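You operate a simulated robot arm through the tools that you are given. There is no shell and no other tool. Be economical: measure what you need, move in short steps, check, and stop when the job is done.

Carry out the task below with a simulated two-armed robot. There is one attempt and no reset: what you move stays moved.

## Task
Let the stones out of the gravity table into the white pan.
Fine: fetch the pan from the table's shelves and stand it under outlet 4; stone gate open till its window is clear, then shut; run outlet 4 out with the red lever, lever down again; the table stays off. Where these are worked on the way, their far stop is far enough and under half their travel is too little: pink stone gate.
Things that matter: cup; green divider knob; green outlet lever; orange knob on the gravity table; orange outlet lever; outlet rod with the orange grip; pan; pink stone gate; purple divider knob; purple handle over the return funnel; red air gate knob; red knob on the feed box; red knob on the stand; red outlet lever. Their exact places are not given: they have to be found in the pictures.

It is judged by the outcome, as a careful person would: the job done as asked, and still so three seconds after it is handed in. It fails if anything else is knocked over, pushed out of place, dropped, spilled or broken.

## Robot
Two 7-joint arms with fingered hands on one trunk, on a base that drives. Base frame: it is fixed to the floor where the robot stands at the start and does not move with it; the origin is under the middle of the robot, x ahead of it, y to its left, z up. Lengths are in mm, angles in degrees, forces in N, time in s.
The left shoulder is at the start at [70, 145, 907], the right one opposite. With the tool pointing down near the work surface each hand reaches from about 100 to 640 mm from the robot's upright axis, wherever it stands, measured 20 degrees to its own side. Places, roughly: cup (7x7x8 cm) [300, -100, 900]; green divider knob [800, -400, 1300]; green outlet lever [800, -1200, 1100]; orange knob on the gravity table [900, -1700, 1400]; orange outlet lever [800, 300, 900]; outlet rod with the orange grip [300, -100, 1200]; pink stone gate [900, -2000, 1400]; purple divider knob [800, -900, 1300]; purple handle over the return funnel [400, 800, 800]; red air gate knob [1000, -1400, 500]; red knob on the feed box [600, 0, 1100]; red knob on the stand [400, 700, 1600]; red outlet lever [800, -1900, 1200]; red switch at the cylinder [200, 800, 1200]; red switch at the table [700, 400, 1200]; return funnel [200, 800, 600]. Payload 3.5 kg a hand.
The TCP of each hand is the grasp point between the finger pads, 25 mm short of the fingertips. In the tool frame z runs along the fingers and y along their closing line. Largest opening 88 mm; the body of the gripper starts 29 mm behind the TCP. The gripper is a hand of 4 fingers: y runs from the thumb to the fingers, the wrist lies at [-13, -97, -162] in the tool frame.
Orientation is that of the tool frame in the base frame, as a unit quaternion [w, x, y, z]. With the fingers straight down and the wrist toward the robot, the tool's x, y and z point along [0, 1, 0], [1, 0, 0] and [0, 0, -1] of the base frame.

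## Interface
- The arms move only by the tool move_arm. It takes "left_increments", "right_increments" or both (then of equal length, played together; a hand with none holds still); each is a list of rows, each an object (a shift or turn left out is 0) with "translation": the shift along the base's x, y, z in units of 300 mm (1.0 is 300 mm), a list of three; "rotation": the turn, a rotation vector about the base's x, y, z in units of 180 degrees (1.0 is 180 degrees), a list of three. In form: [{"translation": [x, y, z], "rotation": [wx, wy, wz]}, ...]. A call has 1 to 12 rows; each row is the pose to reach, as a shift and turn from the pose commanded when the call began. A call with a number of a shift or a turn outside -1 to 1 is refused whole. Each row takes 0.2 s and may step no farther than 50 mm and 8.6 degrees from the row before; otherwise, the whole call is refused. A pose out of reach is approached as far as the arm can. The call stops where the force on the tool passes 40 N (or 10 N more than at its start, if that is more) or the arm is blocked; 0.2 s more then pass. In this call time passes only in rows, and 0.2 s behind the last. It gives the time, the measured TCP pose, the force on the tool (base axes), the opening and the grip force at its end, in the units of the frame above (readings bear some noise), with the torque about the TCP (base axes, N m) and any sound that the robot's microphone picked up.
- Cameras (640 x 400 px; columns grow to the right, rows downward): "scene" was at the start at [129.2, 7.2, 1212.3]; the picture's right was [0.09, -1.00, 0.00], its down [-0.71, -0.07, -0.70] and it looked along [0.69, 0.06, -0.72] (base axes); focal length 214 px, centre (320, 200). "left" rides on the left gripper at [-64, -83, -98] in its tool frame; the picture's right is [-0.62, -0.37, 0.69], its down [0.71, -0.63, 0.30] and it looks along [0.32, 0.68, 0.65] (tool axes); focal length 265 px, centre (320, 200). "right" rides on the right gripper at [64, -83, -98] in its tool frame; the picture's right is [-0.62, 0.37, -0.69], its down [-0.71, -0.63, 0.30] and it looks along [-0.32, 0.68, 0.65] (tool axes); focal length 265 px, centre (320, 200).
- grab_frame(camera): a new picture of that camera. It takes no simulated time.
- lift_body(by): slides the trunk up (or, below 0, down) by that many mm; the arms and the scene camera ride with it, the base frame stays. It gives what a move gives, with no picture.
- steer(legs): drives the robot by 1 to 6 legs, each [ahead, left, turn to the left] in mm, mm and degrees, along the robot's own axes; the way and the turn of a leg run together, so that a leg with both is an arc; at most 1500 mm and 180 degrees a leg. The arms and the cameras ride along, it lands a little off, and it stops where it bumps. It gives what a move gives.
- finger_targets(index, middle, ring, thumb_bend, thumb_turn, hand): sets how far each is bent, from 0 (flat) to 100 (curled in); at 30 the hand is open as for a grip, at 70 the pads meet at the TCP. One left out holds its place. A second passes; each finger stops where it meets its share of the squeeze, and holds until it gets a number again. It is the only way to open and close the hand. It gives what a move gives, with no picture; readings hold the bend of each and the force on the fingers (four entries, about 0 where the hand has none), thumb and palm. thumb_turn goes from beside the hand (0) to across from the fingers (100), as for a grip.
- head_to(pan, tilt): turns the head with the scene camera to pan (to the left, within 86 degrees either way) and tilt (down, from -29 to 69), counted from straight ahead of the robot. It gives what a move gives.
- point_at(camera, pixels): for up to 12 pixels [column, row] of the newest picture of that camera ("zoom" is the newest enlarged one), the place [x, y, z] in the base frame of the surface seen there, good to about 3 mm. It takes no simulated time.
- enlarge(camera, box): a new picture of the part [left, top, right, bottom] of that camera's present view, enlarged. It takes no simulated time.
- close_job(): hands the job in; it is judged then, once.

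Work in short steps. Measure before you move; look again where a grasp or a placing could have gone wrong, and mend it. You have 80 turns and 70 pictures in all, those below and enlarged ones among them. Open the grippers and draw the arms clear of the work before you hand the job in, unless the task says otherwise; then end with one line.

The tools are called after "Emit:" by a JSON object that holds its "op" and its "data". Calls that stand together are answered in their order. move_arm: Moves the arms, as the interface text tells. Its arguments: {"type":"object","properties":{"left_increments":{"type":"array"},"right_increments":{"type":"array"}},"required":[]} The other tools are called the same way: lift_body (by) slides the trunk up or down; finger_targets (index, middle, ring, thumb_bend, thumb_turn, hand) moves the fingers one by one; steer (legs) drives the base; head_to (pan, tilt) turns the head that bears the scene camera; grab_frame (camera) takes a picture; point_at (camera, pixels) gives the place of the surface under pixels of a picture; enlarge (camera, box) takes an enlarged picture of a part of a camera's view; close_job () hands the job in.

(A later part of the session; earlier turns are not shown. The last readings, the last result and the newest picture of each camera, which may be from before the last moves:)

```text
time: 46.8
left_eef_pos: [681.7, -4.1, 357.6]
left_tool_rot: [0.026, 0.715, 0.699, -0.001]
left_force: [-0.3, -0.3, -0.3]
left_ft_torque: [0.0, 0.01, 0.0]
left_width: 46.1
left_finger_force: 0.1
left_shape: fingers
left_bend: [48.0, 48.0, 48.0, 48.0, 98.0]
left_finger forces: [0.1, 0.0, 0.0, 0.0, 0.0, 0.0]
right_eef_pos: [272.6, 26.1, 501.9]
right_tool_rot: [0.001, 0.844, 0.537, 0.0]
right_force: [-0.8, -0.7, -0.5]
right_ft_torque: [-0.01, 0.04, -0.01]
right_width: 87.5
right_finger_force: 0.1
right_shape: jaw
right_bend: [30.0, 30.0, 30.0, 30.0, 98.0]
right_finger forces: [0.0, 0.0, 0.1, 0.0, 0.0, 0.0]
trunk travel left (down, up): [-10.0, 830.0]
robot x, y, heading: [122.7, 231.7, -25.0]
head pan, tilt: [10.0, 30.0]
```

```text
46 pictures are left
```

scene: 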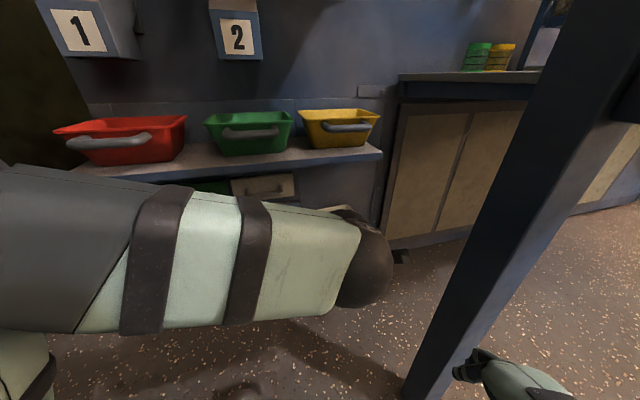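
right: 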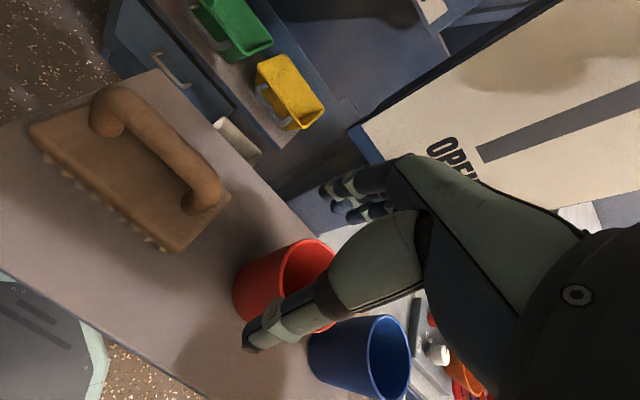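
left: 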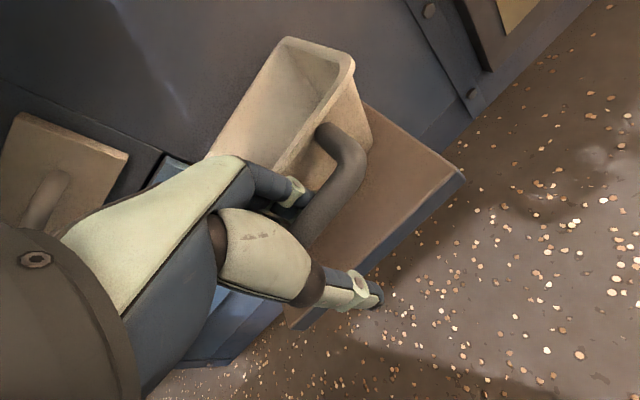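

The handle lies between fingers (in the gap) and thumb with no contact. Close the hand.

Emit:
{"op": "finger_targets", "data": {"hand": "left", "index": 75, "middle": 75, "ring": 75, "thumb_bend": 75}}

Emit:
{"op": "move_arm", "data": {"left_increments": [{"translation": [0, 0, 0.03]}, {"translation": [0, 0, 0.07]}, {"translation": [0, 0, 0.1]}]}}

Emit:
{"op": "grab_frame", "data": {"camera": "left"}}

```text
time: 47.8
left_eef_pos: [682.7, -5.4, 358.1]
left_tool_rot: [0.024, 0.715, 0.699, -0.001]
left_force: [0.0, 0.5, 0.0]
left_ft_torque: [-0.03, 0.03, 0.02]
left_width: 0.0
left_finger_force: 0.2
left_shape: fingers
left_bend: [74.0, 75.0, 74.0, 72.0, 97.0]
left_finger forces: [0.0, 0.1, 1.4, 0.0, 0.5, 0.0]
right_eef_pos: [272.6, 24.9, 501.7]
right_tool_rot: [-0.002, 0.843, 0.537, 0.0]
right_force: [0.4, -0.1, 0.5]
right_ft_torque: [0.06, -0.01, 0.02]
right_width: 87.4
right_finger_force: 0.1
right_shape: jaw
right_bend: [30.0, 30.0, 30.0, 30.0, 98.0]
right_finger forces: [0.1, 0.0, 0.0, 0.0, 0.0, 0.1]
trunk travel left (down, up): [-10.0, 830.0]
robot x, y, heading: [121.3, 232.6, -25.0]
head pan, tilt: [10.0, 30.0]
```

```text
time: 48.6
left_eef_pos: [680.6, -4.9, 388.2]
left_tool_rot: [0.025, 0.714, 0.7, -0.001]
left_force: [0.5, -0.9, -1.0]
left_ft_torque: [-0.04, -0.01, 0.01]
left_width: 0.1
left_finger_force: 0.6
left_shape: fingers
left_bend: [74.0, 75.0, 75.0, 72.0, 97.0]
left_finger forces: [0.2, 0.0, 0.9, 0.1, 0.1, 0.0]
right_eef_pos: [273.6, 24.2, 501.8]
right_tool_rot: [-0.001, 0.844, 0.536, -0.001]
right_force: [0.1, 0.3, -0.2]
right_ft_torque: [-0.01, -0.01, 0.04]
right_width: 87.4
right_finger_force: 0.0
right_shape: jaw
right_bend: [30.0, 30.0, 30.0, 30.0, 98.0]
right_finger forces: [0.1, 0.0, 0.0, 0.0, 0.0, 0.0]
trunk travel left (down, up): [-10.0, 830.0]
robot x, y, heading: [121.5, 231.2, -25.1]
head pan, tilt: [10.0, 30.0]
```

```text
45 pictures are left
```

left: 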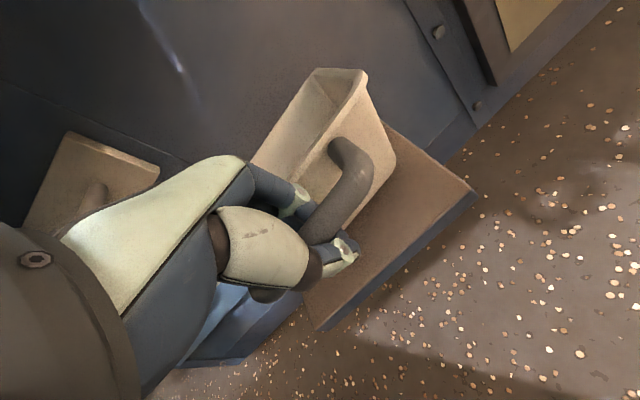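

The fingers closed under the bar and hooked it (width 0, no squeeze), so the pan only tips. I set it back, open, raise a few mm, and close again for a real pinch.

Emit:
{"op": "move_arm", "data": {"left_increments": [{"translation": [0, 0, -0.04]}, {"translation": [0, 0, -0.08]}, {"translation": [0, 0, -0.1]}]}}

Emit:
{"op": "finger_targets", "data": {"hand": "left", "index": 48, "middle": 48, "ring": 48, "thumb_bend": 48}}

Emit:
{"op": "grab_frame", "data": {"camera": "left"}}

Emit:
{"op": "enlarge", "data": {"camera": "left", "box": [200, 80, 440, 320]}}

```text
time: 49.4
left_eef_pos: [679.8, -5.6, 358.1]
left_tool_rot: [0.026, 0.715, 0.699, -0.001]
left_force: [-0.6, -0.2, -0.7]
left_ft_torque: [0.01, 0.0, -0.04]
left_width: 0.0
left_finger_force: 0.5
left_shape: fingers
left_bend: [74.0, 75.0, 75.0, 72.0, 97.0]
left_finger forces: [0.1, 0.0, 0.0, 0.0, 0.6, 0.1]
right_eef_pos: [273.3, 25.2, 501.5]
right_tool_rot: [-0.001, 0.844, 0.537, -0.001]
right_force: [-0.1, 0.3, -0.6]
right_ft_torque: [0.01, -0.01, -0.03]
right_width: 87.6
right_finger_force: 0.0
right_shape: jaw
right_bend: [30.0, 30.0, 30.0, 30.0, 98.0]
right_finger forces: [0.0, 0.1, 0.0, 0.1, 0.0, 0.0]
trunk travel left (down, up): [-10.0, 830.0]
robot x, y, heading: [119.7, 232.5, -25.2]
head pan, tilt: [10.0, 30.0]
```

```text
time: 50.4
left_eef_pos: [680.7, -7.7, 358.7]
left_tool_rot: [0.025, 0.714, 0.699, 0.0]
left_force: [-0.6, -0.2, -0.7]
left_ft_torque: [0.01, 0.02, 0.01]
left_width: 45.4
left_finger_force: 0.6
left_shape: fingers
left_bend: [48.0, 49.0, 48.0, 48.0, 97.0]
left_finger forces: [0.0, 0.7, 0.1, 0.1, 0.0, 0.0]
right_eef_pos: [274.1, 25.5, 501.0]
right_tool_rot: [0.0, 0.844, 0.536, 0.001]
right_force: [-0.1, 0.7, 0.3]
right_ft_torque: [0.02, 0.0, -0.02]
right_width: 87.7
right_finger_force: 0.0
right_shape: jaw
right_bend: [30.0, 30.0, 30.0, 30.0, 98.0]
right_finger forces: [0.0, 0.0, 0.1, 0.0, 0.0, 0.1]
trunk travel left (down, up): [-10.0, 830.0]
robot x, y, heading: [120.6, 232.2, -25.2]
head pan, tilt: [10.0, 30.0]
```

```text
44 pictures are left
```

left: 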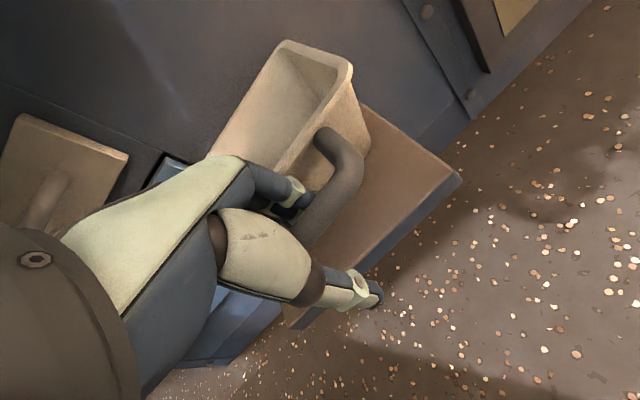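

```text
1.67 times, centred on (320, 200) of left
```

zoom: 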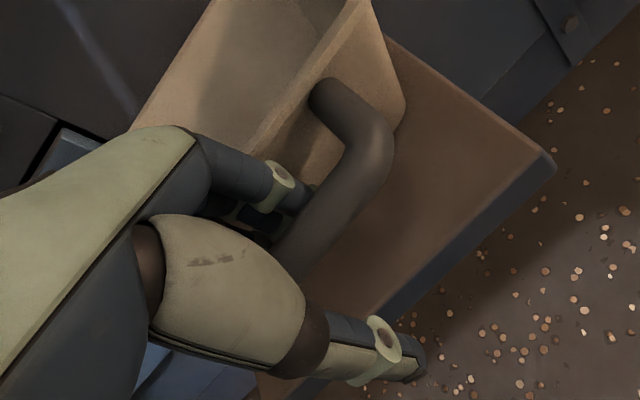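

The pan sits flat again. I raise the hand 12 mm, centre it a little forward, and close.

Emit:
{"op": "move_arm", "data": {"left_increments": [{"translation": [0.008, 0, 0.04]}]}}

Emit:
{"op": "finger_targets", "data": {"hand": "left", "index": 75, "middle": 75, "ring": 75, "thumb_bend": 75}}

Emit:
{"op": "enlarge", "data": {"camera": "left", "box": [200, 80, 440, 320]}}

```text
time: 50.8
left_eef_pos: [682.7, -5.5, 368.1]
left_tool_rot: [0.025, 0.715, 0.699, -0.001]
left_force: [1.4, 0.3, 0.0]
left_ft_torque: [0.01, 0.0, -0.02]
left_width: 45.6
left_finger_force: 0.1
left_shape: fingers
left_bend: [48.0, 48.0, 48.0, 48.0, 97.0]
left_finger forces: [0.0, 0.1, 0.0, 0.0, 0.0, 0.1]
right_eef_pos: [273.4, 24.6, 502.4]
right_tool_rot: [-0.001, 0.844, 0.537, 0.0]
right_force: [-0.3, 0.1, -0.9]
right_ft_torque: [0.02, 0.02, -0.03]
right_width: 87.7
right_finger_force: 0.1
right_shape: jaw
right_bend: [30.0, 30.0, 30.0, 30.0, 98.0]
right_finger forces: [0.0, 0.1, 0.1, 0.0, 0.1, 0.0]
trunk travel left (down, up): [-10.0, 830.0]
robot x, y, heading: [121.4, 232.9, -25.2]
head pan, tilt: [10.0, 30.0]
```

```text
time: 51.8
left_eef_pos: [683.0, -6.1, 369.0]
left_tool_rot: [0.025, 0.714, 0.699, 0.0]
left_force: [0.9, -1.2, -1.1]
left_ft_torque: [-0.04, -0.02, -0.05]
left_width: 0.4
left_finger_force: 2.7
left_shape: fingers
left_bend: [74.0, 75.0, 74.0, 72.0, 97.0]
left_finger forces: [0.4, 0.7, 1.9, 0.0, 2.5, 0.0]
right_eef_pos: [274.0, 24.5, 499.9]
right_tool_rot: [-0.001, 0.844, 0.537, -0.001]
right_force: [-0.3, -0.1, -0.7]
right_ft_torque: [-0.02, 0.0, -0.05]
right_width: 87.4
right_finger_force: 0.0
right_shape: jaw
right_bend: [30.0, 30.0, 30.0, 30.0, 98.0]
right_finger forces: [0.0, 0.1, 0.0, 0.0, 0.1, 0.0]
trunk travel left (down, up): [-10.0, 830.0]
robot x, y, heading: [123.3, 232.7, -25.0]
head pan, tilt: [10.0, 30.0]
```

```text
1.67 times, centred on (320, 200) of left
```

zoom: 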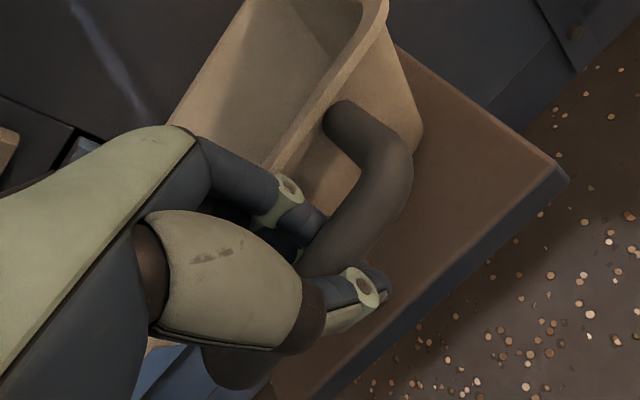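

Fingers reached the commanded bend with little force; the bar is caged. I command a tighter curl to get a real squeeze.

Emit:
{"op": "finger_targets", "data": {"hand": "left", "index": 100, "middle": 100, "ring": 100, "thumb_bend": 100}}

Emit:
{"op": "enlarge", "data": {"camera": "left", "box": [200, 80, 440, 320]}}

```text
time: 52.8
left_eef_pos: [682.4, -6.0, 368.8]
left_tool_rot: [0.025, 0.715, 0.699, -0.001]
left_force: [-0.1, -0.5, -0.1]
left_ft_torque: [-0.05, -0.02, 0.01]
left_width: 10.2
left_finger_force: 0.9
left_shape: fingers
left_bend: [88.0, 100.0, 100.0, 95.0, 92.0]
left_finger forces: [0.0, 0.2, 1.0, 0.0, 0.0, 0.6]
right_eef_pos: [273.4, 25.9, 501.3]
right_tool_rot: [0.001, 0.844, 0.536, 0.0]
right_force: [0.1, 0.1, -0.4]
right_ft_torque: [0.02, -0.02, -0.01]
right_width: 87.6
right_finger_force: 0.0
right_shape: jaw
right_bend: [30.0, 30.0, 30.0, 30.0, 98.0]
right_finger forces: [0.1, 0.0, 0.1, 0.1, 0.1, 0.1]
trunk travel left (down, up): [-10.0, 830.0]
robot x, y, heading: [120.7, 228.9, -25.1]
head pan, tilt: [10.0, 30.0]
```

```text
1.67 times, centred on (320, 200) of left
```

zoom: 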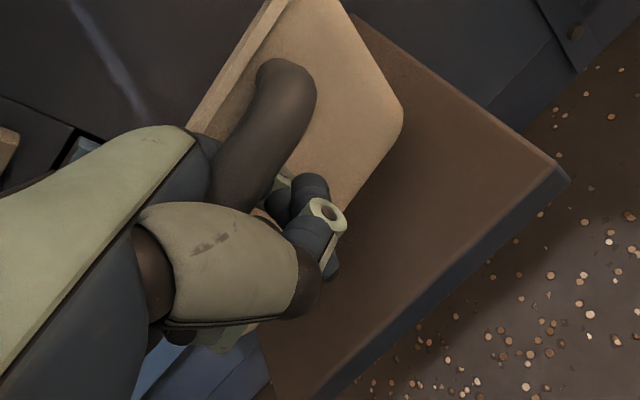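

Curling scooped the bar up toward the palm, so the pads pass below the bar: I've been gripping too low. I relax stepwise, raise to z≈384 and pinch there.

Emit:
{"op": "finger_targets", "data": {"hand": "left", "index": 75, "middle": 75, "ring": 75, "thumb_bend": 75}}

Emit:
{"op": "finger_targets", "data": {"hand": "left", "index": 48, "middle": 48, "ring": 48, "thumb_bend": 48, "thumb_turn": 98}}

Emit:
{"op": "move_arm", "data": {"left_increments": [{"translation": [0.003, 0, 0.04]}]}}

Emit:
{"op": "grab_frame", "data": {"camera": "left"}}

Emit:
{"op": "finger_targets", "data": {"hand": "left", "index": 75, "middle": 75, "ring": 75, "thumb_bend": 75}}

Emit:
{"op": "enlarge", "data": {"camera": "left", "box": [200, 80, 440, 320]}}

```text
time: 53.8
left_eef_pos: [681.5, -6.5, 368.3]
left_tool_rot: [0.025, 0.714, 0.7, 0.0]
left_force: [-0.8, 0.0, -0.6]
left_ft_torque: [0.02, 0.01, 0.03]
left_width: 0.1
left_finger_force: 0.6
left_shape: fingers
left_bend: [75.0, 75.0, 75.0, 78.0, 93.0]
left_finger forces: [0.0, 0.1, 0.0, 0.0, 0.6, 0.0]
right_eef_pos: [272.8, 24.6, 500.9]
right_tool_rot: [-0.001, 0.844, 0.537, -0.001]
right_force: [-0.6, -0.9, -0.2]
right_ft_torque: [0.01, -0.02, 0.0]
right_width: 87.7
right_finger_force: 0.1
right_shape: jaw
right_bend: [30.0, 30.0, 30.0, 30.0, 98.0]
right_finger forces: [0.0, 0.0, 0.1, 0.0, 0.0, 0.0]
trunk travel left (down, up): [-10.0, 830.0]
robot x, y, heading: [120.5, 232.0, -25.2]
head pan, tilt: [10.0, 30.0]
```

```text
time: 54.8
left_eef_pos: [681.7, -5.7, 369.9]
left_tool_rot: [0.026, 0.715, 0.699, -0.001]
left_force: [0.9, -0.3, 0.2]
left_ft_torque: [0.0, 0.02, 0.01]
left_width: 45.4
left_finger_force: 0.0
left_shape: fingers
left_bend: [48.0, 48.0, 48.0, 48.0, 98.0]
left_finger forces: [0.0, 0.0, 0.1, 0.0, 0.0, 0.0]
right_eef_pos: [273.9, 25.1, 501.8]
right_tool_rot: [0.0, 0.844, 0.537, 0.0]
right_force: [-0.1, -0.1, -0.2]
right_ft_torque: [0.0, 0.0, 0.01]
right_width: 87.5
right_finger_force: 0.1
right_shape: jaw
right_bend: [30.0, 30.0, 30.0, 30.0, 98.0]
right_finger forces: [0.1, 0.0, 0.0, 0.0, 0.0, 0.0]
trunk travel left (down, up): [-10.0, 830.0]
robot x, y, heading: [120.8, 233.1, -25.4]
head pan, tilt: [10.0, 30.0]
```

```text
time: 55.2
left_eef_pos: [683.8, -5.1, 381.7]
left_tool_rot: [0.026, 0.714, 0.699, -0.002]
left_force: [-0.9, -0.5, -0.1]
left_ft_torque: [-0.01, 0.01, 0.01]
left_width: 45.6
left_finger_force: 0.1
left_shape: fingers
left_bend: [48.0, 48.0, 48.0, 48.0, 98.0]
left_finger forces: [0.0, 0.1, 0.1, 0.0, 0.0, 0.1]
right_eef_pos: [272.8, 24.6, 502.4]
right_tool_rot: [0.0, 0.844, 0.537, -0.001]
right_force: [0.6, -0.2, 0.1]
right_ft_torque: [0.01, 0.01, 0.0]
right_width: 87.5
right_finger_force: 0.0
right_shape: jaw
right_bend: [30.0, 30.0, 30.0, 30.0, 98.0]
right_finger forces: [0.0, 0.1, 0.0, 0.0, 0.1, 0.1]
trunk travel left (down, up): [-10.0, 830.0]
robot x, y, heading: [121.4, 231.6, -25.2]
head pan, tilt: [10.0, 30.0]
```

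```text
40 pictures are left
```

left: 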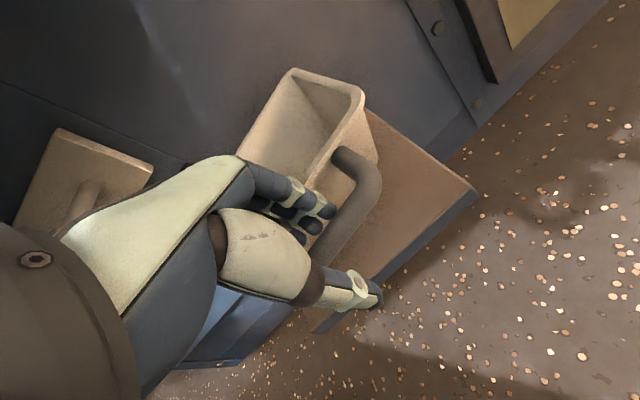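

```text
time: 56.2
left_eef_pos: [684.3, -5.5, 380.6]
left_tool_rot: [0.026, 0.715, 0.698, -0.001]
left_force: [-0.4, -0.5, 0.9]
left_ft_torque: [-0.01, 0.0, -0.01]
left_width: 7.5
left_finger_force: 11.5
left_shape: fingers
left_bend: [73.0, 73.0, 75.0, 64.0, 99.0]
left_finger forces: [5.6, 4.5, 0.5, 0.0, 11.9, 0.0]
right_eef_pos: [274.7, 24.3, 501.8]
right_tool_rot: [0.0, 0.844, 0.536, -0.001]
right_force: [0.5, -0.4, -1.0]
right_ft_torque: [0.01, 0.01, 0.01]
right_width: 87.6
right_finger_force: 0.0
right_shape: jaw
right_bend: [30.0, 30.0, 30.0, 30.0, 98.0]
right_finger forces: [0.0, 0.1, 0.1, 0.0, 0.0, 0.0]
trunk travel left (down, up): [-10.0, 830.0]
robot x, y, heading: [121.1, 234.4, -25.1]
head pan, tilt: [10.0, 30.0]
```

```text
1.67 times, centred on (320, 200) of left
```

zoom: 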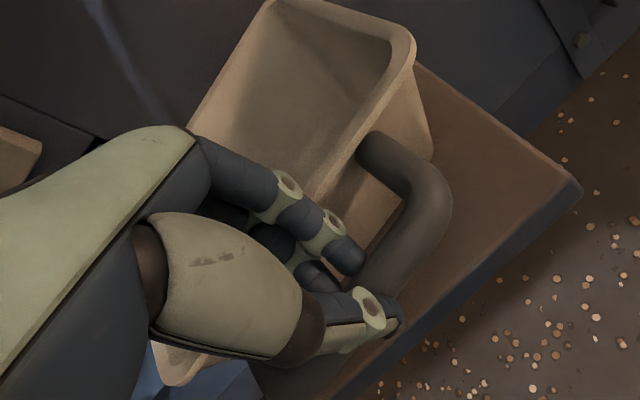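

Now there is a real pinch (thumb 12 N). I tighten further and lift 25 mm to see whether the pan stays level.

Emit:
{"op": "finger_targets", "data": {"hand": "left", "index": 90, "middle": 90, "ring": 90, "thumb_bend": 90}}

Emit:
{"op": "move_arm", "data": {"left_increments": [{"translation": [0, 0, 0.03]}, {"translation": [0, 0, 0.06]}, {"translation": [0, 0, 0.09]}]}}

Emit:
{"op": "grab_frame", "data": {"camera": "left"}}

```text
time: 57.2
left_eef_pos: [683.8, -5.3, 381.5]
left_tool_rot: [0.026, 0.715, 0.699, -0.002]
left_force: [-0.9, -1.1, -0.3]
left_ft_torque: [-0.01, 0.01, 0.02]
left_width: 0.0
left_finger_force: 0.1
left_shape: fingers
left_bend: [78.0, 90.0, 90.0, 76.0, 99.0]
left_finger forces: [0.1, 0.1, 0.0, 0.0, 0.0, 0.0]
right_eef_pos: [273.3, 25.9, 501.7]
right_tool_rot: [0.001, 0.844, 0.537, 0.0]
right_force: [-0.3, -0.1, 0.0]
right_ft_torque: [0.02, 0.03, -0.01]
right_width: 87.5
right_finger_force: 0.1
right_shape: jaw
right_bend: [30.0, 30.0, 30.0, 30.0, 98.0]
right_finger forces: [0.1, 0.1, 0.0, 0.0, 0.0, 0.0]
trunk travel left (down, up): [-10.0, 830.0]
robot x, y, heading: [120.1, 230.7, -25.2]
head pan, tilt: [10.0, 30.0]
```

```text
time: 58.0
left_eef_pos: [687.5, -3.3, 408.6]
left_tool_rot: [0.025, 0.712, 0.702, -0.002]
left_force: [-0.3, 0.3, -0.6]
left_ft_torque: [0.02, -0.02, -0.03]
left_width: 0.0
left_finger_force: 0.0
left_shape: fingers
left_bend: [78.0, 90.0, 90.0, 76.0, 99.0]
left_finger forces: [0.0, 0.1, 0.1, 0.1, 0.0, 0.1]
right_eef_pos: [272.6, 24.7, 502.8]
right_tool_rot: [0.0, 0.844, 0.537, 0.0]
right_force: [0.4, -0.3, 0.1]
right_ft_torque: [-0.02, -0.01, 0.01]
right_width: 87.4
right_finger_force: 0.0
right_shape: jaw
right_bend: [30.0, 30.0, 30.0, 30.0, 98.0]
right_finger forces: [0.0, 0.1, 0.0, 0.0, 0.0, 0.0]
trunk travel left (down, up): [-10.0, 830.0]
robot x, y, heading: [119.2, 233.1, -25.1]
head pan, tilt: [10.0, 30.0]
```

```text
38 pictures are left
```

left: 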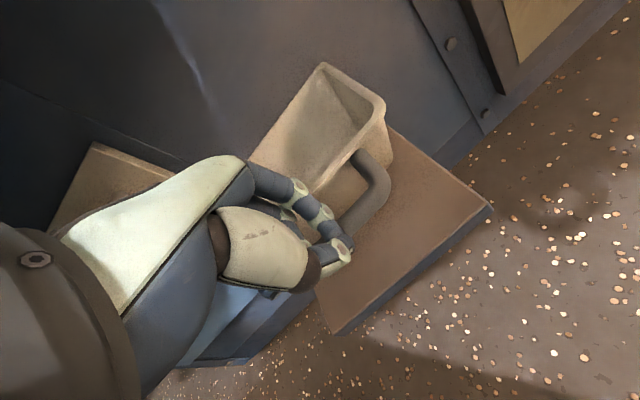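

The round bar slips out of a pad pinch; the pan is still standing on its shelf. Better: squeeze bar and front wall together (thumb before the bar, fingers inside the pan, ~56 mm). I raise, open, and shift forward 20 mm.

Emit:
{"op": "move_arm", "data": {"left_increments": [{"translation": [0, 0, 0.06]}]}}

Emit:
{"op": "finger_targets", "data": {"hand": "left", "index": 30, "middle": 30, "ring": 30, "thumb_bend": 30, "thumb_turn": 98}}

Emit:
{"op": "move_arm", "data": {"left_increments": [{"translation": [0.073, 0, 0]}]}}

Emit:
{"op": "grab_frame", "data": {"camera": "left"}}

```text
time: 58.4
left_eef_pos: [689.2, -1.1, 426.7]
left_tool_rot: [0.025, 0.711, 0.703, -0.006]
left_force: [-1.2, 0.2, 0.0]
left_ft_torque: [-0.01, -0.02, -0.01]
left_width: 0.1
left_finger_force: 0.2
left_shape: fingers
left_bend: [78.0, 90.0, 90.0, 76.0, 99.0]
left_finger forces: [0.0, 0.0, 0.0, 0.0, 0.0, 0.0]
right_eef_pos: [272.6, 25.7, 500.7]
right_tool_rot: [0.0, 0.844, 0.536, 0.0]
right_force: [0.1, -0.1, -0.5]
right_ft_torque: [-0.02, 0.0, -0.03]
right_width: 87.5
right_finger_force: 0.0
right_shape: jaw
right_bend: [30.0, 30.0, 30.0, 30.0, 98.0]
right_finger forces: [0.0, 0.0, 0.0, 0.0, 0.0, 0.0]
trunk travel left (down, up): [-10.0, 830.0]
robot x, y, heading: [119.6, 229.4, -25.1]
head pan, tilt: [10.0, 30.0]
```

```text
time: 59.4
left_eef_pos: [687.7, -2.4, 429.7]
left_tool_rot: [0.029, 0.711, 0.702, -0.006]
left_force: [0.7, 0.1, 0.2]
left_ft_torque: [0.0, 0.02, -0.01]
left_width: 84.6
left_finger_force: 0.2
left_shape: fingers
left_bend: [30.0, 30.0, 30.0, 30.0, 96.0]
left_finger forces: [0.1, 0.0, 0.0, 0.1, 0.0, 0.0]
right_eef_pos: [273.4, 24.6, 501.8]
right_tool_rot: [0.0, 0.844, 0.537, 0.0]
right_force: [0.1, 0.3, -0.3]
right_ft_torque: [-0.02, -0.01, 0.02]
right_width: 87.8
right_finger_force: 0.2
right_shape: jaw
right_bend: [30.0, 30.0, 30.0, 30.0, 98.0]
right_finger forces: [0.1, 0.0, 0.1, 0.0, 0.0, 0.0]
trunk travel left (down, up): [-10.0, 830.0]
robot x, y, heading: [121.6, 233.3, -25.1]
head pan, tilt: [10.0, 30.0]
```

```text
time: 59.8
left_eef_pos: [708.1, -3.1, 427.9]
left_tool_rot: [0.028, 0.713, 0.701, -0.006]
left_force: [-0.5, -0.3, -0.1]
left_ft_torque: [-0.05, 0.01, 0.02]
left_width: 84.4
left_finger_force: 0.2
left_shape: fingers
left_bend: [30.0, 30.0, 30.0, 30.0, 96.0]
left_finger forces: [0.1, 0.0, 0.0, 0.0, 0.0, 0.0]
right_eef_pos: [273.6, 25.5, 502.4]
right_tool_rot: [0.0, 0.844, 0.537, 0.0]
right_force: [-0.7, 0.2, 0.6]
right_ft_torque: [-0.06, 0.0, -0.02]
right_width: 87.7
right_finger_force: 0.0
right_shape: jaw
right_bend: [30.0, 30.0, 30.0, 30.0, 98.0]
right_finger forces: [0.1, 0.0, 0.0, 0.0, 0.0, 0.0]
trunk travel left (down, up): [-10.0, 830.0]
robot x, y, heading: [122.7, 229.2, -24.8]
head pan, tilt: [10.0, 30.0]
```

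```text
37 pictures are left
```

left: 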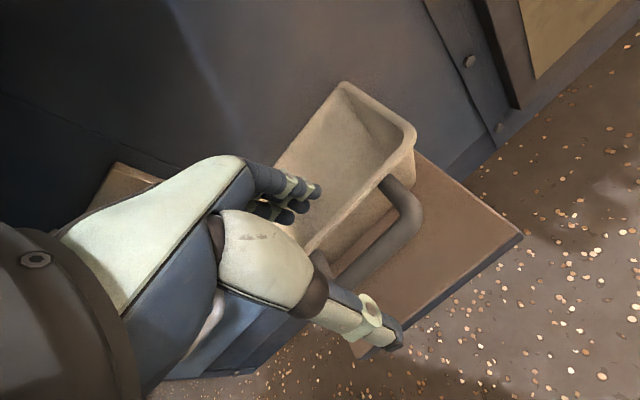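

I verify where bar and rim are now before descending.

Emit:
{"op": "point_at", "data": {"camera": "left", "pixels": [[345, 215], [372, 188], [395, 235], [365, 270], [412, 140], [340, 88], [422, 205], [402, 185]]}}

```text
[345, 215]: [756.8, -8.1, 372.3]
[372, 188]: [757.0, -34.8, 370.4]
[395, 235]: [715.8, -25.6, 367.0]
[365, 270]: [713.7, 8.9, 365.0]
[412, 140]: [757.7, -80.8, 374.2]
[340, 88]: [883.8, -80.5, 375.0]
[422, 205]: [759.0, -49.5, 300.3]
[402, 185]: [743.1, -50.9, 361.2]
```

The pan was pushed back ~28 mm (bar x≈717, wall ≈755). I shift forward to x≈731 and descend to z≈362, straddling bar and wall.

Emit:
{"op": "move_arm", "data": {"left_increments": [{"translation": [0.077, -0.01, 0]}, {"translation": [0.077, -0.01, -0.05]}, {"translation": [0.077, -0.01, -0.1]}, {"translation": [0.077, -0.01, -0.15]}, {"translation": [0.077, -0.01, -0.19]}, {"translation": [0.077, -0.01, -0.21]}]}}

Emit:
{"op": "grab_frame", "data": {"camera": "left"}}

```text
time: 61.2
left_eef_pos: [730.0, -6.5, 363.2]
left_tool_rot: [0.027, 0.715, 0.698, -0.001]
left_force: [0.7, -0.3, 1.2]
left_ft_torque: [-0.01, -0.03, 0.03]
left_width: 85.5
left_finger_force: 0.6
left_shape: fingers
left_bend: [30.0, 30.0, 30.0, 30.0, 96.0]
left_finger forces: [1.0, 0.0, 0.0, 0.0, 0.0, 0.0]
right_eef_pos: [273.4, 25.5, 501.3]
right_tool_rot: [0.001, 0.844, 0.537, 0.0]
right_force: [-0.5, -0.7, -0.2]
right_ft_torque: [-0.01, 0.03, 0.0]
right_width: 87.6
right_finger_force: 0.0
right_shape: jaw
right_bend: [30.0, 30.0, 30.0, 30.0, 98.0]
right_finger forces: [0.0, 0.0, 0.1, 0.0, 0.1, 0.0]
trunk travel left (down, up): [-10.0, 830.0]
robot x, y, heading: [119.5, 228.6, -24.9]
head pan, tilt: [10.0, 30.0]
```

```text
36 pictures are left
```

left: 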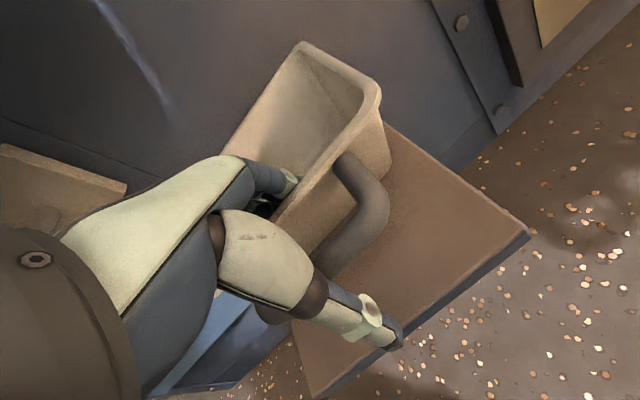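

The fingers are inside the pan behind the front wall and the thumb is in front of the bar. Close, then lift 30 mm and look.

Emit:
{"op": "finger_targets", "data": {"hand": "left", "index": 70, "middle": 70, "ring": 70, "thumb_bend": 70}}

Emit:
{"op": "move_arm", "data": {"left_increments": [{"translation": [0, 0, 0.03]}, {"translation": [0, 0, 0.06]}, {"translation": [0, 0, 0.09]}]}}

Emit:
{"op": "grab_frame", "data": {"camera": "left"}}

```text
time: 62.2
left_eef_pos: [730.7, -6.6, 365.9]
left_tool_rot: [0.027, 0.714, 0.699, 0.0]
left_force: [3.5, 0.2, 6.2]
left_ft_torque: [0.07, -0.35, -0.06]
left_width: 55.1
left_finger_force: 23.4
left_shape: fingers
left_bend: [56.0, 59.0, 59.0, 39.0, 96.0]
left_finger forces: [8.4, 9.8, 6.8, 0.0, 22.3, 0.0]
right_eef_pos: [273.4, 25.8, 502.7]
right_tool_rot: [0.0, 0.844, 0.537, 0.0]
right_force: [0.0, -0.5, 0.3]
right_ft_torque: [0.0, 0.03, 0.0]
right_width: 87.5
right_finger_force: 0.1
right_shape: jaw
right_bend: [30.0, 30.0, 30.0, 30.0, 98.0]
right_finger forces: [0.0, 0.1, 0.0, 0.1, 0.1, 0.1]
trunk travel left (down, up): [-10.0, 830.0]
robot x, y, heading: [121.3, 232.7, -25.0]
head pan, tilt: [10.0, 30.0]
```

```text
time: 63.0
left_eef_pos: [730.0, -8.9, 389.1]
left_tool_rot: [0.025, 0.714, 0.699, -0.002]
left_force: [0.2, 0.7, -2.2]
left_ft_torque: [0.0, 0.1, 0.01]
left_width: 52.0
left_finger_force: 17.6
left_shape: fingers
left_bend: [58.0, 61.0, 62.0, 39.0, 96.0]
left_finger forces: [6.1, 5.4, 4.6, 0.0, 18.9, 0.0]
right_eef_pos: [272.6, 24.5, 501.0]
right_tool_rot: [-0.001, 0.844, 0.536, -0.001]
right_force: [-0.5, 0.2, 0.8]
right_ft_torque: [0.03, -0.01, 0.02]
right_width: 87.6
right_finger_force: 0.0
right_shape: jaw
right_bend: [30.0, 30.0, 30.0, 30.0, 98.0]
right_finger forces: [0.1, 0.0, 0.1, 0.0, 0.0, 0.1]
trunk travel left (down, up): [-10.0, 830.0]
robot x, y, heading: [119.2, 231.2, -25.2]
head pan, tilt: [10.0, 30.0]
```

```text
35 pictures are left
```

left: 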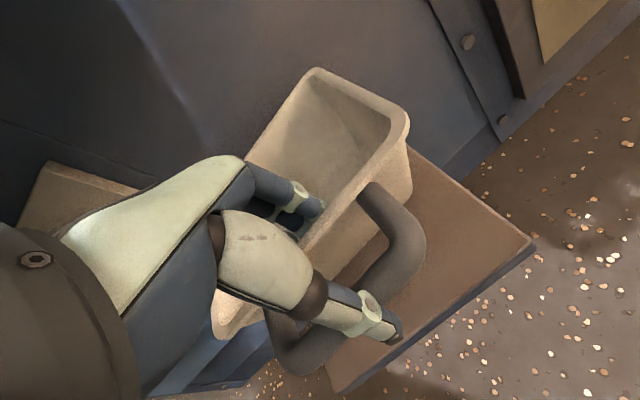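

Grip holds ~18 N and the tool feels ~2 N of weight. I check whether the rim has risen.

Emit:
{"op": "point_at", "data": {"camera": "left", "pixels": [[405, 115], [318, 70], [345, 205], [420, 240], [410, 192], [215, 330], [378, 190]]}}

```text
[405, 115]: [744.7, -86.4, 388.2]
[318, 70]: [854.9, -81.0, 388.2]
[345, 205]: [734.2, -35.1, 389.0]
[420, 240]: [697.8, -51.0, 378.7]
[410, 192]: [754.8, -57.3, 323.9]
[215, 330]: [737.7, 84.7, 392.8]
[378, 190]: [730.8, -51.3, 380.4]
```

The pan is off the shelf and level (rim z≈388). I tighten a bit more and lift 20 mm, checking for slip.

Emit:
{"op": "finger_targets", "data": {"hand": "left", "index": 80, "middle": 80, "ring": 80, "thumb_bend": 75}}

Emit:
{"op": "move_arm", "data": {"left_increments": [{"translation": [-0.05, 0.01, 0.03]}, {"translation": [-0.12, 0.03, 0.06]}, {"translation": [-0.2, 0.06, 0.07]}, {"translation": [-0.3, 0.1, 0.07]}, {"translation": [-0.4, 0.14, 0.07]}, {"translation": [-0.5, 0.18, 0.07]}]}}

Emit:
{"op": "grab_frame", "data": {"camera": "left"}}

```text
time: 64.0
left_eef_pos: [730.5, -9.2, 389.7]
left_tool_rot: [0.025, 0.715, 0.699, -0.001]
left_force: [0.0, 0.5, -2.8]
left_ft_torque: [-0.03, 0.03, -0.03]
left_width: 50.9
left_finger_force: 27.9
left_shape: fingers
left_bend: [74.0, 75.0, 77.0, 31.0, 93.0]
left_finger forces: [7.6, 9.7, 9.7, 0.0, 28.3, 0.0]
right_eef_pos: [273.6, 25.9, 501.6]
right_tool_rot: [-0.002, 0.843, 0.537, 0.0]
right_force: [-0.9, 0.1, -0.3]
right_ft_torque: [-0.02, 0.0, -0.01]
right_width: 87.7
right_finger_force: 0.1
right_shape: jaw
right_bend: [30.0, 30.0, 30.0, 30.0, 98.0]
right_finger forces: [0.1, 0.0, 0.1, 0.1, 0.1, 0.0]
trunk travel left (down, up): [-10.0, 830.0]
robot x, y, heading: [120.5, 231.8, -25.1]
head pan, tilt: [10.0, 30.0]
```

```text
time: 65.4
left_eef_pos: [577.4, 47.9, 411.7]
left_tool_rot: [0.025, 0.715, 0.698, -0.001]
left_force: [-0.3, -0.3, -3.0]
left_ft_torque: [-0.04, 0.08, 0.0]
left_width: 50.7
left_finger_force: 26.7
left_shape: fingers
left_bend: [74.0, 75.0, 77.0, 31.0, 93.0]
left_finger forces: [7.8, 9.5, 8.8, 0.0, 27.3, 0.1]
right_eef_pos: [273.7, 25.7, 501.9]
right_tool_rot: [-0.001, 0.844, 0.536, -0.001]
right_force: [0.0, 0.8, 0.0]
right_ft_torque: [0.0, 0.03, 0.01]
right_width: 87.9
right_finger_force: 0.1
right_shape: jaw
right_bend: [30.0, 30.0, 30.0, 30.0, 98.0]
right_finger forces: [0.0, 0.1, 0.0, 0.0, 0.1, 0.0]
trunk travel left (down, up): [-10.0, 830.0]
robot x, y, heading: [123.8, 229.8, -25.0]
head pan, tilt: [10.0, 30.0]
```

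```text
34 pictures are left
```

left: 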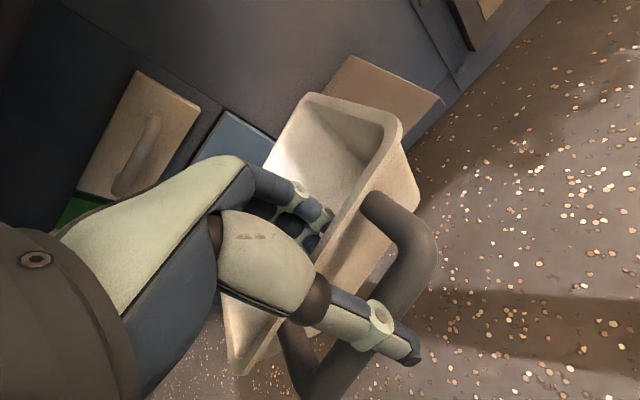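

The pan is held firmly and level. I back straight out along −x, keeping heading −25°, clear of the post.

Emit:
{"op": "steer", "data": {"legs": [[-276, -118, 0], [-208, -97, 0]]}}

Emit:
{"op": "move_arm", "data": {"left_increments": [{"translation": [-0.1, 0.02, 0.02]}, {"translation": [-0.2, 0.04, 0.04]}, {"translation": [-0.3, 0.06, 0.05]}, {"translation": [-0.4, 0.08, 0.05]}]}}

Emit:
{"op": "lift_body", "data": {"by": 400}}

Emit:
{"op": "grab_frame", "data": {"camera": "scene"}}

```text
time: 68.8
left_eef_pos: [34.9, 52.5, 409.8]
left_tool_rot: [0.026, 0.718, 0.695, -0.002]
left_force: [0.7, -0.1, -1.8]
left_ft_torque: [-0.02, 0.08, 0.01]
left_width: 50.9
left_finger_force: 27.0
left_shape: fingers
left_bend: [74.0, 75.0, 77.0, 31.0, 93.0]
left_finger forces: [7.8, 9.5, 8.8, 0.1, 27.2, 0.0]
right_eef_pos: [-269.9, 33.8, 501.1]
right_tool_rot: [0.0, 0.847, 0.532, 0.0]
right_force: [-0.1, -0.8, -0.3]
right_ft_torque: [0.0, 0.02, -0.02]
right_width: 87.6
right_finger_force: 0.1
right_shape: jaw
right_bend: [30.0, 30.0, 30.0, 30.0, 98.0]
right_finger forces: [0.0, 0.1, 0.0, 0.0, 0.0, 0.0]
trunk travel left (down, up): [-10.0, 830.0]
robot x, y, heading: [-420.7, 239.0, -25.5]
head pan, tilt: [10.0, 30.0]
```

```text
time: 69.8
left_eef_pos: [-86.6, 77.1, 423.2]
left_tool_rot: [0.024, 0.718, 0.695, -0.001]
left_force: [-0.2, 0.5, -2.0]
left_ft_torque: [-0.03, 0.08, -0.04]
left_width: 50.9
left_finger_force: 25.9
left_shape: fingers
left_bend: [74.0, 75.0, 77.0, 31.0, 93.0]
left_finger forces: [7.8, 9.4, 8.5, 0.0, 26.5, 0.0]
right_eef_pos: [-270.6, 34.6, 502.1]
right_tool_rot: [-0.001, 0.847, 0.532, -0.001]
right_force: [-0.3, 0.1, -0.1]
right_ft_torque: [-0.01, 0.0, 0.01]
right_width: 87.5
right_finger_force: 0.0
right_shape: jaw
right_bend: [30.0, 30.0, 30.0, 30.0, 98.0]
right_finger forces: [0.0, 0.0, 0.1, 0.0, 0.0, 0.0]
trunk travel left (down, up): [-10.0, 830.0]
robot x, y, heading: [-421.8, 245.7, -25.8]
head pan, tilt: [10.0, 30.0]
```

```text
time: 73.6
left_eef_pos: [-86.3, 76.5, 823.9]
left_tool_rot: [0.026, 0.719, 0.695, -0.001]
left_force: [0.2, -0.4, -2.3]
left_ft_torque: [0.0, 0.1, -0.01]
left_width: 50.8
left_finger_force: 26.4
left_shape: fingers
left_bend: [74.0, 75.0, 77.0, 31.0, 93.0]
left_finger forces: [7.7, 9.3, 8.3, 0.0, 26.5, 0.1]
right_eef_pos: [-268.8, 35.3, 901.1]
right_tool_rot: [-0.001, 0.847, 0.532, -0.001]
right_force: [0.3, 0.1, 0.8]
right_ft_torque: [-0.02, 0.0, 0.0]
right_width: 87.8
right_finger_force: 0.1
right_shape: jaw
right_bend: [30.0, 30.0, 30.0, 30.0, 98.0]
right_finger forces: [0.1, 0.0, 0.0, 0.0, 0.0, 0.1]
trunk travel left (down, up): [-410.0, 430.0]
robot x, y, heading: [-420.7, 241.5, -25.8]
head pan, tilt: [10.0, 30.0]
```

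```text
33 pictures are left
```

scene: 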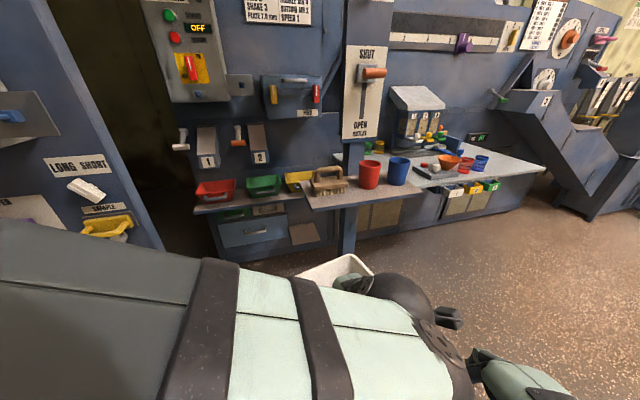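

The pan is held. I raise 150 mm more and drive right along the lane in two legs, then check.

Emit:
{"op": "lift_body", "data": {"by": 150}}

Emit:
{"op": "steer", "data": {"legs": [[322, -621, 0], [420, -685, 0]]}}

Emit:
{"op": "head_to", "data": {"pan": -10, "tilt": 20}}

Emit:
{"op": "grab_frame", "data": {"camera": "scene"}}

```text
time: 75.4
left_eef_pos: [-86.6, 75.7, 973.3]
left_tool_rot: [0.025, 0.719, 0.695, -0.001]
left_force: [0.3, 0.1, -2.4]
left_ft_torque: [-0.02, 0.09, 0.0]
left_width: 50.5
left_finger_force: 26.1
left_shape: fingers
left_bend: [74.0, 75.0, 77.0, 31.0, 93.0]
left_finger forces: [7.8, 9.3, 8.3, 0.1, 26.4, 0.0]
right_eef_pos: [-270.2, 34.0, 1051.7]
right_tool_rot: [-0.001, 0.846, 0.533, 0.0]
right_force: [-0.9, 0.1, -1.2]
right_ft_torque: [0.0, -0.03, 0.04]
right_width: 87.4
right_finger_force: 0.1
right_shape: jaw
right_bend: [30.0, 30.0, 30.0, 30.0, 98.0]
right_finger forces: [0.0, 0.1, 0.0, 0.1, 0.0, 0.1]
trunk travel left (down, up): [-560.0, 280.0]
robot x, y, heading: [-420.1, 243.5, -25.5]
head pan, tilt: [10.0, 30.0]
```

```text
time: 83.1
left_eef_pos: [10.5, -1410.9, 973.2]
left_tool_rot: [0.025, 0.712, 0.701, 0.0]
left_force: [0.1, -0.3, -2.7]
left_ft_torque: [-0.04, 0.08, 0.02]
left_width: 51.0
left_finger_force: 25.8
left_shape: fingers
left_bend: [74.0, 75.0, 77.0, 31.0, 93.0]
left_finger forces: [7.9, 9.3, 8.4, 0.1, 26.5, 0.1]
right_eef_pos: [-174.2, -1456.8, 1051.5]
right_tool_rot: [-0.001, 0.842, 0.539, -0.001]
right_force: [0.2, -1.1, -0.4]
right_ft_torque: [0.0, -0.02, -0.01]
right_width: 87.7
right_finger_force: 0.0
right_shape: jaw
right_bend: [30.0, 30.0, 30.0, 30.0, 98.0]
right_finger forces: [0.1, 0.1, 0.0, 0.0, 0.1, 0.1]
trunk travel left (down, up): [-560.0, 280.0]
robot x, y, heading: [-323.8, -1247.8, -24.4]
head pan, tilt: [10.0, 30.0]
```

```text
time: 83.9
left_eef_pos: [9.1, -1411.2, 974.2]
left_tool_rot: [0.026, 0.713, 0.701, -0.001]
left_force: [-0.9, 0.0, -2.5]
left_ft_torque: [-0.03, 0.06, 0.03]
left_width: 50.6
left_finger_force: 26.0
left_shape: fingers
left_bend: [74.0, 75.0, 77.0, 31.0, 93.0]
left_finger forces: [7.8, 9.2, 8.4, 0.0, 26.4, 0.0]
right_eef_pos: [-173.7, -1455.5, 1051.4]
right_tool_rot: [0.0, 0.842, 0.539, 0.0]
right_force: [0.0, 0.3, 0.5]
right_ft_torque: [0.02, -0.01, 0.0]
right_width: 87.7
right_finger_force: 0.0
right_shape: jaw
right_bend: [30.0, 30.0, 30.0, 30.0, 98.0]
right_finger forces: [0.0, 0.1, 0.1, 0.1, 0.0, 0.0]
trunk travel left (down, up): [-560.0, 280.0]
robot x, y, heading: [-330.0, -1246.0, -24.7]
head pan, tilt: [-10.0, 20.0]
```

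```text
32 pictures are left
```

scene: 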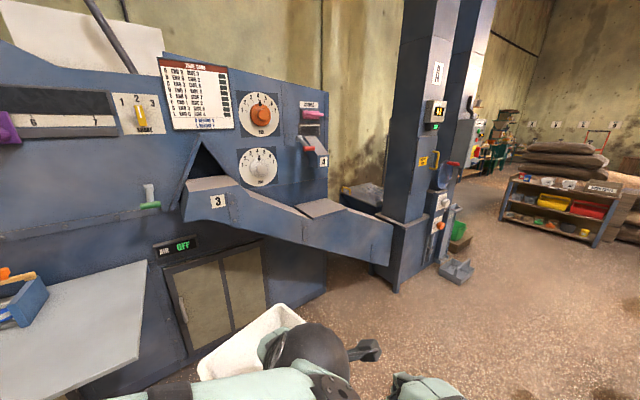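

The way to outlet 4 is open. Drive to about (120,−1800) so that the pan sits in front of the ledge.

Emit:
{"op": "steer", "data": {"legs": [[639, -316, 0]]}}

Emit:
{"op": "head_to", "data": {"pan": 5, "tilt": 20}}

Emit:
{"op": "grab_frame", "data": {"camera": "scene"}}

```text
time: 87.8
left_eef_pos: [471.5, -1959.4, 972.8]
left_tool_rot: [0.025, 0.709, 0.705, -0.001]
left_force: [0.3, -0.1, -1.8]
left_ft_torque: [-0.04, 0.07, 0.02]
left_width: 50.7
left_finger_force: 26.2
left_shape: fingers
left_bend: [74.0, 75.0, 77.0, 31.0, 93.0]
left_finger forces: [7.7, 9.2, 8.4, 0.0, 26.5, 0.1]
right_eef_pos: [288.3, -2006.4, 1051.4]
right_tool_rot: [0.0, 0.839, 0.544, 0.0]
right_force: [0.4, -0.1, -0.3]
right_ft_torque: [0.03, 0.0, -0.02]
right_width: 87.6
right_finger_force: 0.1
right_shape: jaw
right_bend: [30.0, 30.0, 30.0, 30.0, 98.0]
right_finger forces: [0.0, 0.0, 0.0, 0.0, 0.0, 0.0]
trunk travel left (down, up): [-560.0, 280.0]
robot x, y, heading: [132.6, -1803.1, -23.9]
head pan, tilt: [-10.0, 20.0]
```

```text
time: 88.6
left_eef_pos: [471.2, -1959.3, 973.6]
left_tool_rot: [0.025, 0.709, 0.705, 0.0]
left_force: [0.0, 0.1, -2.7]
left_ft_torque: [-0.04, 0.07, 0.02]
left_width: 50.8
left_finger_force: 25.7
left_shape: fingers
left_bend: [74.0, 75.0, 77.0, 31.0, 93.0]
left_finger forces: [7.7, 9.3, 8.4, 0.0, 26.5, 0.0]
right_eef_pos: [287.3, -2005.4, 1051.2]
right_tool_rot: [0.0, 0.839, 0.543, 0.0]
right_force: [0.4, 0.5, -0.1]
right_ft_torque: [0.01, -0.01, 0.0]
right_width: 87.6
right_finger_force: 0.2
right_shape: jaw
right_bend: [30.0, 30.0, 30.0, 30.0, 98.0]
right_finger forces: [0.1, 0.0, 0.1, 0.0, 0.1, 0.1]
trunk travel left (down, up): [-560.0, 280.0]
robot x, y, heading: [131.7, -1800.7, -23.8]
head pan, tilt: [5.0, 20.0]
```

```text
31 pictures are left
```

scene: 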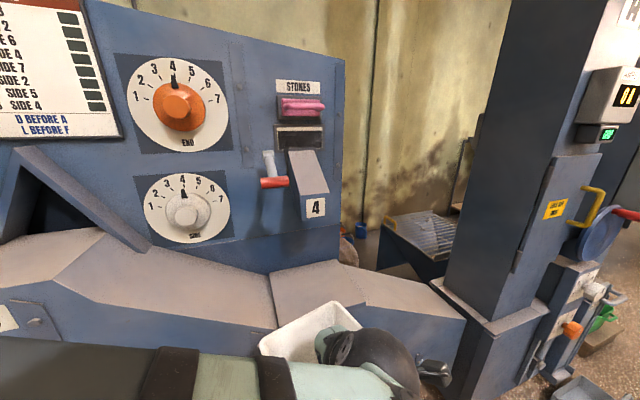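

I measure spout, lever, gate, ledge and the held pan here.

Emit:
{"op": "enlarge", "data": {"camera": "scene", "box": [220, 60, 400, 360]}}

Emit:
{"op": "point_at", "data": {"camera": "scene", "pixels": [[307, 219], [326, 216], [304, 190], [328, 185], [288, 152], [316, 150], [274, 183], [269, 153], [278, 108], [323, 105], [272, 274], [338, 260]]}}

Emit:
{"op": "point_at", "data": {"camera": "scene", "pixels": [[365, 300], [280, 325], [330, 302], [260, 345], [290, 137], [300, 118], [318, 120], [285, 100], [288, 181], [262, 184], [359, 326], [300, 340]]}}

```text
1.33 times, centred on (310, 210) of scene
```

zoom: 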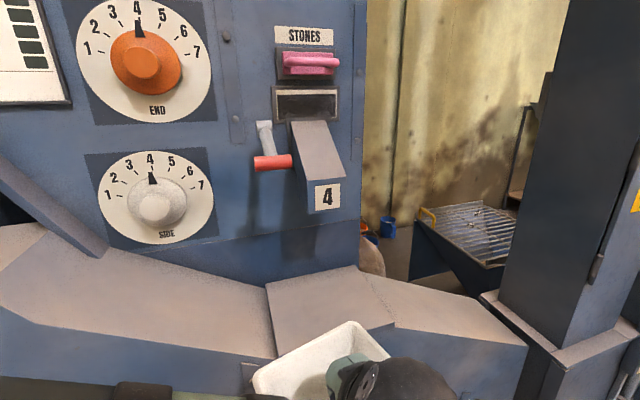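

```text
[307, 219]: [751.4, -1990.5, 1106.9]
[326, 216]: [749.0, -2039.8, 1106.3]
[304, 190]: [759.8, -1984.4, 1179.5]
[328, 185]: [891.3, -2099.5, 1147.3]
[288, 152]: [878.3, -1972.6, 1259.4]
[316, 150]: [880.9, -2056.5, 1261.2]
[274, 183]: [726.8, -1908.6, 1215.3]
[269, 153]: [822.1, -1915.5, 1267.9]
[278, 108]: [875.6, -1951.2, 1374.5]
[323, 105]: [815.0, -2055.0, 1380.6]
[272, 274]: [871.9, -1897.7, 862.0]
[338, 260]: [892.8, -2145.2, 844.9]
```

```text
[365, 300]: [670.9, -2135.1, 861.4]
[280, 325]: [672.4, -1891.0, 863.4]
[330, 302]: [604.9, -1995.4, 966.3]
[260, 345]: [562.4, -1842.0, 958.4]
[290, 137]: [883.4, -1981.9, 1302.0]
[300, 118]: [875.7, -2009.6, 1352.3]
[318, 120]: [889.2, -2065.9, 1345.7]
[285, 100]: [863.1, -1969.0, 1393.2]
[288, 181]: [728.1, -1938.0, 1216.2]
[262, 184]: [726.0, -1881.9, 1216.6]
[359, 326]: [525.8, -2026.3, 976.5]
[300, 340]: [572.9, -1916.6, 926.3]
```

The spout mouth spans x 750–815, y −1985…−2045 at z 1100, so the pan's centre should go to about (785,−2015). I check the pan's pose in the hand with the left camera.

Emit:
{"op": "grab_frame", "data": {"camera": "left"}}

```text
29 pictures are left
```

left: 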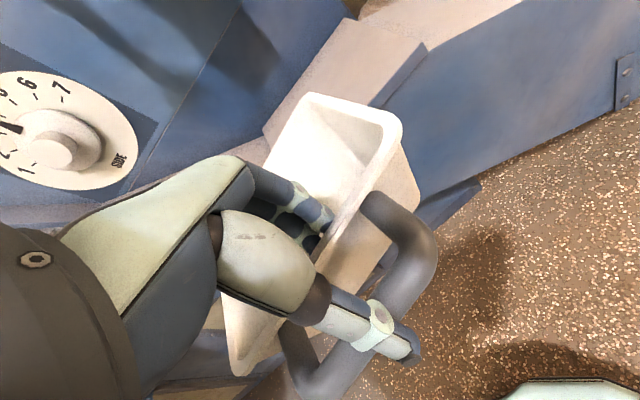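

Emit:
{"op": "point_at", "data": {"camera": "left", "pixels": [[398, 125], [310, 98], [272, 155], [232, 370], [412, 205], [360, 195], [330, 340], [240, 373]]}}

```text
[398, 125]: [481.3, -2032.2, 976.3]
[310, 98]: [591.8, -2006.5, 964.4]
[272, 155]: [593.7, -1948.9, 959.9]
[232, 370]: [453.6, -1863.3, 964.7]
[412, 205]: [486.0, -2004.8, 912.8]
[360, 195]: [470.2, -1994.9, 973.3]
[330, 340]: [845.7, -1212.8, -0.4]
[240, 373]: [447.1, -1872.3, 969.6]
```

The pan sits yawed +10° in the grip, centre ≈ TCP+(52,23), tilted ~5°. I drive 120 mm closer first.

Emit:
{"op": "steer", "data": {"legs": [[134, -6, 0]]}}

Emit:
{"op": "move_arm", "data": {"left_increments": [{"translation": [0.05, 0, 0], "rotation": [0, 0, -0.02]}, {"translation": [0.11, -0.01, 0], "rotation": [0, 0, -0.04]}, {"translation": [0.17, -0.02, 0], "rotation": [0, 0, -0.059]}]}}

Emit:
{"op": "grab_frame", "data": {"camera": "left"}}

```text
time: 89.9
left_eef_pos: [588.0, -2019.0, 973.5]
left_tool_rot: [0.025, 0.709, 0.705, 0.0]
left_force: [0.6, -0.1, -1.3]
left_ft_torque: [-0.1, 0.03, 0.02]
left_width: 50.5
left_finger_force: 26.1
left_shape: fingers
left_bend: [74.0, 75.0, 77.0, 31.0, 93.0]
left_finger forces: [7.8, 9.2, 8.4, 0.0, 26.4, 0.1]
right_eef_pos: [405.1, -2066.2, 1051.8]
right_tool_rot: [0.0, 0.839, 0.544, 0.001]
right_force: [-0.4, -0.4, 0.2]
right_ft_torque: [-0.02, 0.01, -0.02]
right_width: 87.5
right_finger_force: 0.1
right_shape: jaw
right_bend: [30.0, 30.0, 30.0, 30.0, 98.0]
right_finger forces: [0.0, 0.1, 0.1, 0.0, 0.0, 0.1]
trunk travel left (down, up): [-560.0, 280.0]
robot x, y, heading: [251.1, -1860.2, -24.1]
head pan, tilt: [5.0, 20.0]
```

```text
time: 90.7
left_eef_pos: [639.7, -2024.6, 973.6]
left_tool_rot: [0.025, 0.771, 0.636, -0.003]
left_force: [-0.2, -0.1, -2.1]
left_ft_torque: [0.0, 0.08, 0.01]
left_width: 50.8
left_finger_force: 25.8
left_shape: fingers
left_bend: [74.0, 75.0, 77.0, 31.0, 93.0]
left_finger forces: [7.8, 9.1, 8.5, 0.0, 26.2, 0.0]
right_eef_pos: [406.7, -2066.3, 1051.8]
right_tool_rot: [0.001, 0.84, 0.543, 0.0]
right_force: [-0.2, 0.8, -0.2]
right_ft_torque: [0.0, 0.0, -0.03]
right_width: 87.6
right_finger_force: 0.1
right_shape: jaw
right_bend: [30.0, 30.0, 30.0, 30.0, 98.0]
right_finger forces: [0.0, 0.0, 0.0, 0.1, 0.0, 0.0]
trunk travel left (down, up): [-560.0, 280.0]
robot x, y, heading: [250.2, -1861.1, -24.4]
head pan, tilt: [5.0, 20.0]
```

```text
28 pictures are left
```

left: 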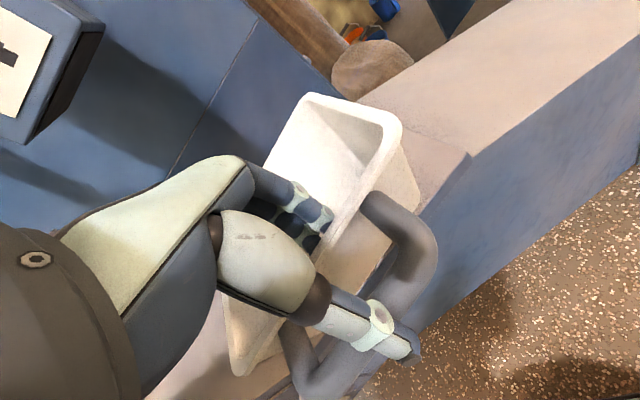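

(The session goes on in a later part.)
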